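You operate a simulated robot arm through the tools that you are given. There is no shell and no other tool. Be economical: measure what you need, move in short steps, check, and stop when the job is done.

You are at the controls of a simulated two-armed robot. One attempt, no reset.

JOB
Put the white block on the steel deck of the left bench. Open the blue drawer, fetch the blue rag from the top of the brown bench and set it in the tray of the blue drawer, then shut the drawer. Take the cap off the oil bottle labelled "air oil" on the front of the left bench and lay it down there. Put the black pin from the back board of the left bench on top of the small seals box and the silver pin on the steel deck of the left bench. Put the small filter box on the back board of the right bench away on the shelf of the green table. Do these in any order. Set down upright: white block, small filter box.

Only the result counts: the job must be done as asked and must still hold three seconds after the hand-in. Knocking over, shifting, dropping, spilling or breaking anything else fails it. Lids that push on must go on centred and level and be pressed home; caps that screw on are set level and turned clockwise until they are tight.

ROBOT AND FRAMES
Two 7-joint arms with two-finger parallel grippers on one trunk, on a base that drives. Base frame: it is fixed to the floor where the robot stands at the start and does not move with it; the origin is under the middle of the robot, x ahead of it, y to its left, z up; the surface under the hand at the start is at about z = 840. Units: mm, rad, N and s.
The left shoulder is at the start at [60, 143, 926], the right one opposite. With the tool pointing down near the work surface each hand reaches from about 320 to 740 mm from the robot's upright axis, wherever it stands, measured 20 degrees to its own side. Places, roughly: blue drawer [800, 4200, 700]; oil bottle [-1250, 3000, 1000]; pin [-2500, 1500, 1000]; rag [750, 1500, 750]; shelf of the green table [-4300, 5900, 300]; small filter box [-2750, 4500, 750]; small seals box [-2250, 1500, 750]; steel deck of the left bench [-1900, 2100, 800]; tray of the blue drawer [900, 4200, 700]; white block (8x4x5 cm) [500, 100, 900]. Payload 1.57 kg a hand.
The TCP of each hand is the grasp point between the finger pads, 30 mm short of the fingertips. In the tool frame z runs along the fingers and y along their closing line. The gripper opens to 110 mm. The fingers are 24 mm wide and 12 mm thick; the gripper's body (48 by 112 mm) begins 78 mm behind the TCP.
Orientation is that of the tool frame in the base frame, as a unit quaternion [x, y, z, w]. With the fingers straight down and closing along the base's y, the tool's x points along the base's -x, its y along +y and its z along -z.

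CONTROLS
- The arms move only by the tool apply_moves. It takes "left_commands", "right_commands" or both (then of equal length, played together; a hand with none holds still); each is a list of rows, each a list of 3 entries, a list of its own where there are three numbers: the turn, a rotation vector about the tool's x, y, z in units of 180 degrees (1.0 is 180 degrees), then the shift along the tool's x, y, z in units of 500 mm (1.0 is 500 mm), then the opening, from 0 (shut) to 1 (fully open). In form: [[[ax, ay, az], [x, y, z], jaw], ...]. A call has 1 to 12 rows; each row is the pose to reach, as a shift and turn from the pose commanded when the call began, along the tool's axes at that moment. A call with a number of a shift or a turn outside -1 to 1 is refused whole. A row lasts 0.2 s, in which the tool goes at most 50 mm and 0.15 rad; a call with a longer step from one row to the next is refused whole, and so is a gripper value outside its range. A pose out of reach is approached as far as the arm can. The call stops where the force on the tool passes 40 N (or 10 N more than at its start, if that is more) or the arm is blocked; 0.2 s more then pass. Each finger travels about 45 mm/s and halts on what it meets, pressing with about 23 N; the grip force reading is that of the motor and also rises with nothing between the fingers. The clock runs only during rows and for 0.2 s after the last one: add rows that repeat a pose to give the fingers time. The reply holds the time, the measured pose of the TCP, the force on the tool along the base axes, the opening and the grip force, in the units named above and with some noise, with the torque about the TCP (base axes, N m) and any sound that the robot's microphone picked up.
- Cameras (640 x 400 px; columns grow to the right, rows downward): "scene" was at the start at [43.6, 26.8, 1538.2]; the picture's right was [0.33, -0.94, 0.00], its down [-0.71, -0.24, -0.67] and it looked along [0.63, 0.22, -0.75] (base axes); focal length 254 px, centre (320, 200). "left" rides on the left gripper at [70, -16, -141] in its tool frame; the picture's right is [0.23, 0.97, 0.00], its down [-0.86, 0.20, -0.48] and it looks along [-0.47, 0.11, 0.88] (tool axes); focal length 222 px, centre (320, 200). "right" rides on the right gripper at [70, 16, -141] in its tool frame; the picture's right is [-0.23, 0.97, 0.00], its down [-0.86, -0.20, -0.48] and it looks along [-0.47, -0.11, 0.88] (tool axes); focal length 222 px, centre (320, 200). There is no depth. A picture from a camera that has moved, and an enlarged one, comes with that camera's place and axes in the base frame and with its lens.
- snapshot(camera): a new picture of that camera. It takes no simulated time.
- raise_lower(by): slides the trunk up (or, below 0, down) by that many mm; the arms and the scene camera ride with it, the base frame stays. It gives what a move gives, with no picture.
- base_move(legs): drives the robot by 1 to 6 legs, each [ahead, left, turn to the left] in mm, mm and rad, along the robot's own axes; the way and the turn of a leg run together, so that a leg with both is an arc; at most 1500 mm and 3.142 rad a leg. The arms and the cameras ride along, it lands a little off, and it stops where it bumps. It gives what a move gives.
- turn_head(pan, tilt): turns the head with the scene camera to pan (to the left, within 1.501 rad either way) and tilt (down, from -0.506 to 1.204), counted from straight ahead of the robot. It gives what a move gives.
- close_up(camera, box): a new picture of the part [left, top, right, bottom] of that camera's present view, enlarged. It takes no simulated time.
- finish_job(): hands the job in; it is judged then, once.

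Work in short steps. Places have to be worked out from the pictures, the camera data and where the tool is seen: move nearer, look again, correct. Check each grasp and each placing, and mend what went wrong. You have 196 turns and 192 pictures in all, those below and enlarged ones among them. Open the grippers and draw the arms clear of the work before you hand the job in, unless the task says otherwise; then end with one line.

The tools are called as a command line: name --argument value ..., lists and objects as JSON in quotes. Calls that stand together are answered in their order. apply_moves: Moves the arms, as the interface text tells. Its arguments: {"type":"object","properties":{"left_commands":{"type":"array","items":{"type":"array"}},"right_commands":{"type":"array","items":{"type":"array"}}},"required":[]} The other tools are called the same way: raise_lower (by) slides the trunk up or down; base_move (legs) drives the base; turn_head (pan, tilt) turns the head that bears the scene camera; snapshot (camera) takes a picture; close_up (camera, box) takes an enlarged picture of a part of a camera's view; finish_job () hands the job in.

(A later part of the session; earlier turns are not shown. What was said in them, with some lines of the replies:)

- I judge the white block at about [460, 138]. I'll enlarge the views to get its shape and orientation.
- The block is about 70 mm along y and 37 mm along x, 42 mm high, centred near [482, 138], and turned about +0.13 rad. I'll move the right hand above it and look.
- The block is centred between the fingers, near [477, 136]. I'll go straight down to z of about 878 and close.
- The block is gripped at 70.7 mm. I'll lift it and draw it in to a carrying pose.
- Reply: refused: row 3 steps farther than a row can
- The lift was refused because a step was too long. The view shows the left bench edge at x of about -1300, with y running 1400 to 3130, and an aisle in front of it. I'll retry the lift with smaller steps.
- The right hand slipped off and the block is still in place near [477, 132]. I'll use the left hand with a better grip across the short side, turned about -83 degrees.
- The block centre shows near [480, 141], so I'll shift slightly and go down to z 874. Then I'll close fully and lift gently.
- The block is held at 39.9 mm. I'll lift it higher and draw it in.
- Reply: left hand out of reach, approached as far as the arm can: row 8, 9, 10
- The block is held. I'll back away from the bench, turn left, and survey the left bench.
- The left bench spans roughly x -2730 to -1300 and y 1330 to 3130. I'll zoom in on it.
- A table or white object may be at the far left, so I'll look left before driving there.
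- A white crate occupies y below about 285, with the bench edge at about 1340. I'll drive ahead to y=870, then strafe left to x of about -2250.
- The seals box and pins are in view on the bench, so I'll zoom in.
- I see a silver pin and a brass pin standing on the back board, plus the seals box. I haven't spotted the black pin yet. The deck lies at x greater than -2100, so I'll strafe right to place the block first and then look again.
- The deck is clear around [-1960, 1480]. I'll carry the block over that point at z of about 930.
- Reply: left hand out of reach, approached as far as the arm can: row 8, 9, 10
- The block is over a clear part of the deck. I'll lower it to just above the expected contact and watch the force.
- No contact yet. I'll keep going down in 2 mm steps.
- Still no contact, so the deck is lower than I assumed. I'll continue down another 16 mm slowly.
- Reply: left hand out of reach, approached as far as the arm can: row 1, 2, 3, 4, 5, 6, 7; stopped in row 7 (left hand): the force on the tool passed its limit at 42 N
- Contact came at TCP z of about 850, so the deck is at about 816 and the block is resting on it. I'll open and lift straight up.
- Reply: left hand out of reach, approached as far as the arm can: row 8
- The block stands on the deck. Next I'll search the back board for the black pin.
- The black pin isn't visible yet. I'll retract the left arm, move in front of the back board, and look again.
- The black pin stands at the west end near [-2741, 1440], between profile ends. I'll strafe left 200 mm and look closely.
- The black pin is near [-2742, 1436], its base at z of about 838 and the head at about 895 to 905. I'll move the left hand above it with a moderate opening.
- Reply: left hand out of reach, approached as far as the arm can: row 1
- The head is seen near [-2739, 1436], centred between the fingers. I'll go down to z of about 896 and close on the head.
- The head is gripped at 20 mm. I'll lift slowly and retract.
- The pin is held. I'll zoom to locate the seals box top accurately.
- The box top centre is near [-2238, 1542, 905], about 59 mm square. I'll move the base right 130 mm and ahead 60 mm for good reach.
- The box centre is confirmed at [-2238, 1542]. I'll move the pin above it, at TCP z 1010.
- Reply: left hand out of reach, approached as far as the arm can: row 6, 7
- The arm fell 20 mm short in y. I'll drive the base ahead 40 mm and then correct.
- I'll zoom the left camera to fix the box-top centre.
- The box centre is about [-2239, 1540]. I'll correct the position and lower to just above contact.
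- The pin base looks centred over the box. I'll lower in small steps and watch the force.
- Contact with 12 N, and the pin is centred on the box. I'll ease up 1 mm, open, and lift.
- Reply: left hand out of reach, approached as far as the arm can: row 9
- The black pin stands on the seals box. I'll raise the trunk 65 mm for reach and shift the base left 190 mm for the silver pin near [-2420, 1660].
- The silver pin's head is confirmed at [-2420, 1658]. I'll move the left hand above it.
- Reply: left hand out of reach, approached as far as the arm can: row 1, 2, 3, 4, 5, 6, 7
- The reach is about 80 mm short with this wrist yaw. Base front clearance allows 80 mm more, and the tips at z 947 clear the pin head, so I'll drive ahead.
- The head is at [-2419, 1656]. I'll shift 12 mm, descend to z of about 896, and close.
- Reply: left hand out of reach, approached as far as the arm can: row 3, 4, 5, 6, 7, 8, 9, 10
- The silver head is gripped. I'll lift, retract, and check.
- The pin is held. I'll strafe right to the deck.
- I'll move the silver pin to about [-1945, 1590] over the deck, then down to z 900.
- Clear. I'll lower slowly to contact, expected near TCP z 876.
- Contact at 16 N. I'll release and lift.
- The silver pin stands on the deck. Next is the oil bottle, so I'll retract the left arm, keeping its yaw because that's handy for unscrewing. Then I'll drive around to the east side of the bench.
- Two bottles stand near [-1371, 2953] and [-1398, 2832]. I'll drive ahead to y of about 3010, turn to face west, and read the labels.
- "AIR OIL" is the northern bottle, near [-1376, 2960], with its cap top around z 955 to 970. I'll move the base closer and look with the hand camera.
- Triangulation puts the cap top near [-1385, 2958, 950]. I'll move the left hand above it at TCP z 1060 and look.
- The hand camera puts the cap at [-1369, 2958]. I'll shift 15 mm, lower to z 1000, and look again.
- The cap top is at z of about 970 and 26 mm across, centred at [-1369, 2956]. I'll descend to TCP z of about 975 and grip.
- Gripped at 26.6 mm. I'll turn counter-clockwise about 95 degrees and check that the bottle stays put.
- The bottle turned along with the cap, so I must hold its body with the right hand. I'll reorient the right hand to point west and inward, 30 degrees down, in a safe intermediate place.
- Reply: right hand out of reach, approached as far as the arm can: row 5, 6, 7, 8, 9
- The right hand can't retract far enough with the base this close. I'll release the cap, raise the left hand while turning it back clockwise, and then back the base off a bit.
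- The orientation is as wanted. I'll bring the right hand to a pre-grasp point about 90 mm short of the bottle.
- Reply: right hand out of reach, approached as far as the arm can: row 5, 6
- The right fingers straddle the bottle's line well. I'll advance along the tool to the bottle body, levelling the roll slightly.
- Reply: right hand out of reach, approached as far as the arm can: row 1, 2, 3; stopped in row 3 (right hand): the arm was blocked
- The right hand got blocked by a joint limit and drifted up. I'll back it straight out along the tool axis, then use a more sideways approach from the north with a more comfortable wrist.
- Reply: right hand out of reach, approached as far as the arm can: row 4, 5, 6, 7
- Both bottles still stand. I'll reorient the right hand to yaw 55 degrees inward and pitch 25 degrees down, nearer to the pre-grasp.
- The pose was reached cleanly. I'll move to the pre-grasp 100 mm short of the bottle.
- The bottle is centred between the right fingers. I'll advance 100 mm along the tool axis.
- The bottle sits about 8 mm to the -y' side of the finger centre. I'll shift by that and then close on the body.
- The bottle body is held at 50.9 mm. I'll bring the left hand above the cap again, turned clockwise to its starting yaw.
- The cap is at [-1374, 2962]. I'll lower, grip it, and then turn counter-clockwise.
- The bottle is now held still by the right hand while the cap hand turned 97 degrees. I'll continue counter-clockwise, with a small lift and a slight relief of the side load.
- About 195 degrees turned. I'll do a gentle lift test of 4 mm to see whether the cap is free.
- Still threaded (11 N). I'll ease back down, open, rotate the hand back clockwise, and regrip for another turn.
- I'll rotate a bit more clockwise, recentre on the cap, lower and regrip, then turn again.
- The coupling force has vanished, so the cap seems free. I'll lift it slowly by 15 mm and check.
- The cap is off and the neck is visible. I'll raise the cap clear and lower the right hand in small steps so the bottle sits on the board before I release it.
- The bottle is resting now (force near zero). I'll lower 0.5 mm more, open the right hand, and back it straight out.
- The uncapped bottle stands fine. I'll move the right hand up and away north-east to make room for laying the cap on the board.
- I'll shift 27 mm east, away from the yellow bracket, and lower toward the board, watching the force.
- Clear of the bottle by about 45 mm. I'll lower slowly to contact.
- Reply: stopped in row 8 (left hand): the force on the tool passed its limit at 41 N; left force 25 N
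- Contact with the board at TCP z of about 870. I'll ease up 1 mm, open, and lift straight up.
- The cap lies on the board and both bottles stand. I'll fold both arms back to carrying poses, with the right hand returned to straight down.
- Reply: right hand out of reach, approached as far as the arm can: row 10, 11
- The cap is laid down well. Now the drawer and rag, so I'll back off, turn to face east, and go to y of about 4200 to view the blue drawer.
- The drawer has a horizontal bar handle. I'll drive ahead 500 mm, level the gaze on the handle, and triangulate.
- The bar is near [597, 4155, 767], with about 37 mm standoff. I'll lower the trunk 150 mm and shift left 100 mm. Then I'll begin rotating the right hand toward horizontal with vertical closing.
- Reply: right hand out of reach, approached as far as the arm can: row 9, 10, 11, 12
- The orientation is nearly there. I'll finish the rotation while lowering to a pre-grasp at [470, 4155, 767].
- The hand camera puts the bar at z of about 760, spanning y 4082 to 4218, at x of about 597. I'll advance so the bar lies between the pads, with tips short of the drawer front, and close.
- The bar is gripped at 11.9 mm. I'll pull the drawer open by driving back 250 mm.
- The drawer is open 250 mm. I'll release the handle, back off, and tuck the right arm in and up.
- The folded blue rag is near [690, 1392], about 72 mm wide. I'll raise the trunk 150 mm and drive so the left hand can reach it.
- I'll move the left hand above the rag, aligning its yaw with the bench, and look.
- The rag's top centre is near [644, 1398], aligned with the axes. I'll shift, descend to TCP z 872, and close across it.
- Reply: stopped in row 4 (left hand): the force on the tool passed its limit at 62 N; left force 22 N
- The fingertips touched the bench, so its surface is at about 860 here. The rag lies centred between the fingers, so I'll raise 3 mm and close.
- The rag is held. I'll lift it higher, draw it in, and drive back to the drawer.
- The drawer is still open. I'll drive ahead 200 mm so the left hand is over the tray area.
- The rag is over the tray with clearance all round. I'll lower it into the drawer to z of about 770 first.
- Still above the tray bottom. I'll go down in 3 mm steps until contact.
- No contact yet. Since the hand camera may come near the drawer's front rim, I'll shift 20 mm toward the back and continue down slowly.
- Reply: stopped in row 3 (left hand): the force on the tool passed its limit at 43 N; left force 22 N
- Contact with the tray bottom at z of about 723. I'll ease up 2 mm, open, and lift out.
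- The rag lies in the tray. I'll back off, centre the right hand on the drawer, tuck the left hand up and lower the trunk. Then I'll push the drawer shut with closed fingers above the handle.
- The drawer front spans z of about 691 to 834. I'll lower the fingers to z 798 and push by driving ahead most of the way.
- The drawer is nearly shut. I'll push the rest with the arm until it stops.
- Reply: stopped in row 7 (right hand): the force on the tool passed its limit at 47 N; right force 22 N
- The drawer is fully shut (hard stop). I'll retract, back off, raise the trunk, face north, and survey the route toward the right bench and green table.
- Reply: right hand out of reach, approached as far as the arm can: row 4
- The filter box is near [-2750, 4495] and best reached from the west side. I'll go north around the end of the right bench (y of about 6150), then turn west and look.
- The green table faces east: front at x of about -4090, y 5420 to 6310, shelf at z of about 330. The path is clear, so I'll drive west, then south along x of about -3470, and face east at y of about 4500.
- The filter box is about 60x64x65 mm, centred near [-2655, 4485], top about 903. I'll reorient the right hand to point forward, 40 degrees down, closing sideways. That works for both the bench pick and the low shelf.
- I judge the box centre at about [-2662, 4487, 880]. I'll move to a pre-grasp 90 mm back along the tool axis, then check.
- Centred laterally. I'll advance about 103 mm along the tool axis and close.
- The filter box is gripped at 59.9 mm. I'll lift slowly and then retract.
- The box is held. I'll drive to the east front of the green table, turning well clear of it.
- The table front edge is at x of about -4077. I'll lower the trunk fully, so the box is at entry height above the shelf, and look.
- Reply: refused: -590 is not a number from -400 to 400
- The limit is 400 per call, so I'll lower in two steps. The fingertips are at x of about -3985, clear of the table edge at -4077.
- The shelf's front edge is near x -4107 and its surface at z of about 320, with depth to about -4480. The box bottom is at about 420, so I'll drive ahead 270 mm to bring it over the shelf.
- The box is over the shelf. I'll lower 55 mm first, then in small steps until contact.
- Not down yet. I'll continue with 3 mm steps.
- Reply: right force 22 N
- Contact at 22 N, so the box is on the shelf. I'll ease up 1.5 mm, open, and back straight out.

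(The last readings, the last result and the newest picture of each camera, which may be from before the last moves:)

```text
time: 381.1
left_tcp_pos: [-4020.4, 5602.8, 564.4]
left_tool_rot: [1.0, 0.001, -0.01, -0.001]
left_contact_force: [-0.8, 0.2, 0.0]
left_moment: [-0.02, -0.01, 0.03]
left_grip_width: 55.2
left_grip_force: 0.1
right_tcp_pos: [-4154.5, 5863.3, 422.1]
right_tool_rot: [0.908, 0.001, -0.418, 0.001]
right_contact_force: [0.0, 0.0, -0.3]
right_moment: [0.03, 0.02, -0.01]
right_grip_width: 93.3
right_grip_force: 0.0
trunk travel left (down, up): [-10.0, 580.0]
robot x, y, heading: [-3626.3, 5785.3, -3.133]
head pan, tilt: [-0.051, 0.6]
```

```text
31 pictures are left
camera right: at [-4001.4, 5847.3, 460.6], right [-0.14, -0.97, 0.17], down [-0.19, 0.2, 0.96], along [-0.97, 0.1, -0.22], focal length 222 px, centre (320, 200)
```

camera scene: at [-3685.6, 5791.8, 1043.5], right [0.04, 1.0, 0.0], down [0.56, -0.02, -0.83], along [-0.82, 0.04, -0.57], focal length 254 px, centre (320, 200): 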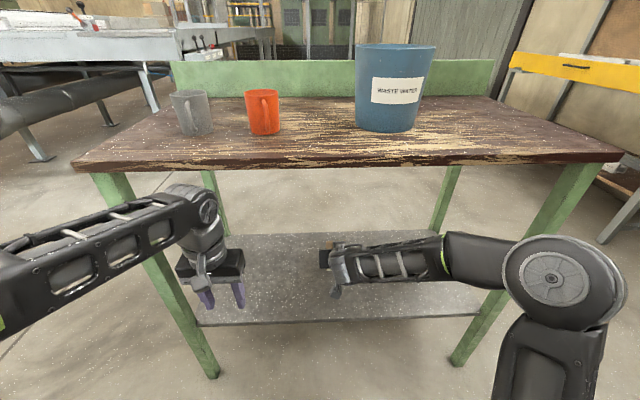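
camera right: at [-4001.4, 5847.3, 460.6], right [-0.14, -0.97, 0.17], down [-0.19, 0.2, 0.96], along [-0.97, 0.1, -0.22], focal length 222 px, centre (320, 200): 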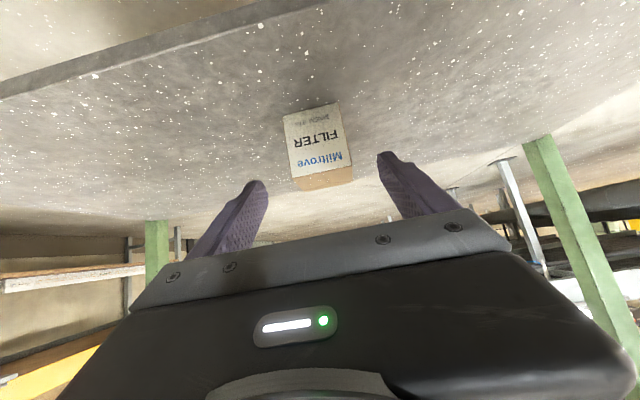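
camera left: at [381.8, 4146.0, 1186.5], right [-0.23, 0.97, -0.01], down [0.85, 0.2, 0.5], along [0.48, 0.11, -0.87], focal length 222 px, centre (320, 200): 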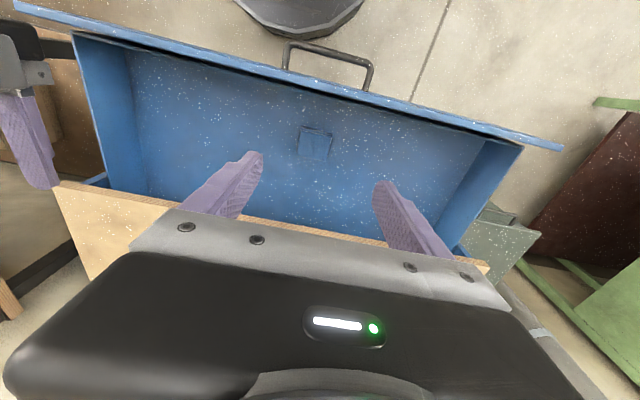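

The filter box stands upright on the shelf. I'll back the base away from the table and take a last look.

base_move --legs '[[-350, 0, 0]]'

snapshot --camera "scene"

```text
time: 383.3
left_tcp_pos: [-3670.2, 5603.9, 565.4]
left_tool_rot: [1.0, 0.002, -0.008, 0.0]
left_contact_force: [-0.1, 0.1, -0.4]
left_moment: [-0.01, 0.02, 0.04]
left_grip_width: 55.1
left_grip_force: 0.0
right_tcp_pos: [-3804.1, 5864.9, 421.7]
right_tool_rot: [0.908, 0.002, -0.418, 0.002]
right_contact_force: [-0.8, 0.2, -0.3]
right_moment: [0.0, -0.02, 0.0]
right_grip_width: 93.5
right_grip_force: 0.1
trunk travel left (down, up): [-10.0, 580.0]
robot x, y, heading: [-3274.9, 5787.3, -3.131]
head pan, tilt: [-0.051, 0.6]
```

```text
30 pictures are left
camera scene: at [-3335.1, 5794.7, 1043.5], right [0.04, 1.0, 0.0], down [0.56, -0.02, -0.82], along [-0.82, 0.03, -0.57], focal length 254 px, centre (320, 200)
```

scene: 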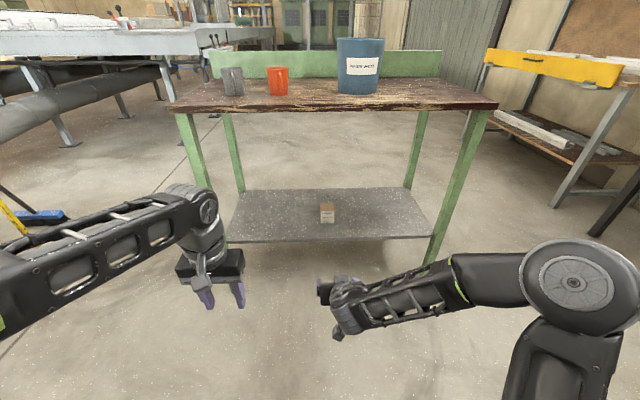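

The filter box stands on the shelf. Before handing in, I'll raise the trunk and glance back toward the left bench to verify the pins if they're visible.

raise_lower --by 390

base_move --legs '[[0, 0, 0.6]]'

turn_head --pan 1.2 --tilt 0.15

snapshot --camera "scene"

```text
time: 387.1
left_tcp_pos: [-3669.8, 5603.9, 954.0]
left_tool_rot: [1.0, 0.002, -0.01, 0.0]
left_contact_force: [0.0, -0.3, 0.1]
left_moment: [-0.03, 0.01, 0.02]
left_grip_width: 55.1
left_grip_force: 0.1
right_tcp_pos: [-3805.3, 5865.4, 811.5]
right_tool_rot: [0.909, 0.002, -0.418, 0.002]
right_contact_force: [-0.1, 0.3, -0.1]
right_moment: [0.01, -0.02, 0.01]
right_grip_width: 93.5
right_grip_force: 0.0
trunk travel left (down, up): [-400.0, 190.0]
robot x, y, heading: [-3276.7, 5787.1, -3.135]
head pan, tilt: [-0.051, 0.6]
```

```text
time: 389.1
left_tcp_pos: [-3495.1, 5414.7, 956.1]
left_tool_rot: [0.955, 0.296, -0.009, 0.002]
left_contact_force: [-0.1, -0.5, -0.3]
left_moment: [-0.03, -0.02, 0.03]
left_grip_width: 54.8
left_grip_force: 0.1
right_tcp_pos: [-3756.0, 5554.2, 811.9]
right_tool_rot: [0.867, 0.27, -0.399, 0.125]
right_contact_force: [-0.3, 0.3, 0.5]
right_moment: [0.01, -0.03, -0.04]
right_grip_width: 93.3
right_grip_force: 0.2
trunk travel left (down, up): [-400.0, 190.0]
robot x, y, heading: [-3278.4, 5786.3, -2.531]
head pan, tilt: [-0.051, 0.6]
```

```text
time: 390.5
left_tcp_pos: [-3496.0, 5414.2, 955.4]
left_tool_rot: [0.955, 0.296, -0.01, 0.002]
left_contact_force: [-0.4, 0.4, -0.4]
left_moment: [0.01, -0.01, -0.01]
left_grip_width: 54.9
left_grip_force: 0.1
right_tcp_pos: [-3756.4, 5554.6, 812.0]
right_tool_rot: [0.867, 0.269, -0.399, 0.125]
right_contact_force: [-0.1, 0.6, 0.4]
right_moment: [-0.02, 0.04, 0.02]
right_grip_width: 93.5
right_grip_force: 0.0
trunk travel left (down, up): [-400.0, 190.0]
robot x, y, heading: [-3274.1, 5787.0, -2.529]
head pan, tilt: [1.201, 0.15]
```

```text
29 pictures are left
camera scene: at [-3230.3, 5717.6, 1474.9], right [-0.97, -0.24, 0.0], down [-0.04, 0.15, -0.99], along [0.23, -0.96, -0.15], focal length 254 px, centre (320, 200)
```

scene: 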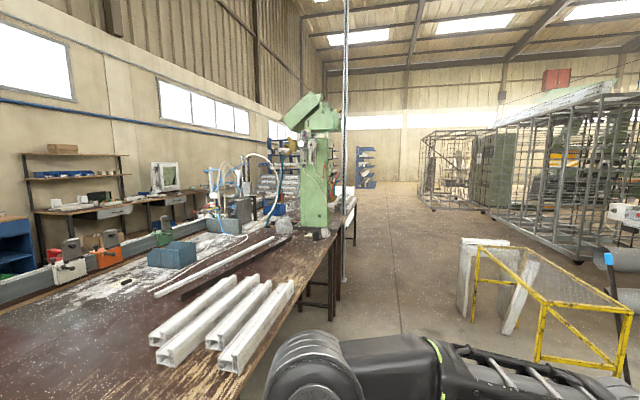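

The left bench is hidden behind the press from here. The pins and block were seen standing after I placed them, and nothing has touched them since. The grippers are open and the arms clear, so I'm handing in.

finish_job

```text
The job is handed in.
```

I did every part of the job and handed it in; the result hasn't come back yet. I couldn't recheck the left bench at the end because the press hid it, but the block and both pins were standing after I placed them. I know of no contact with them since.
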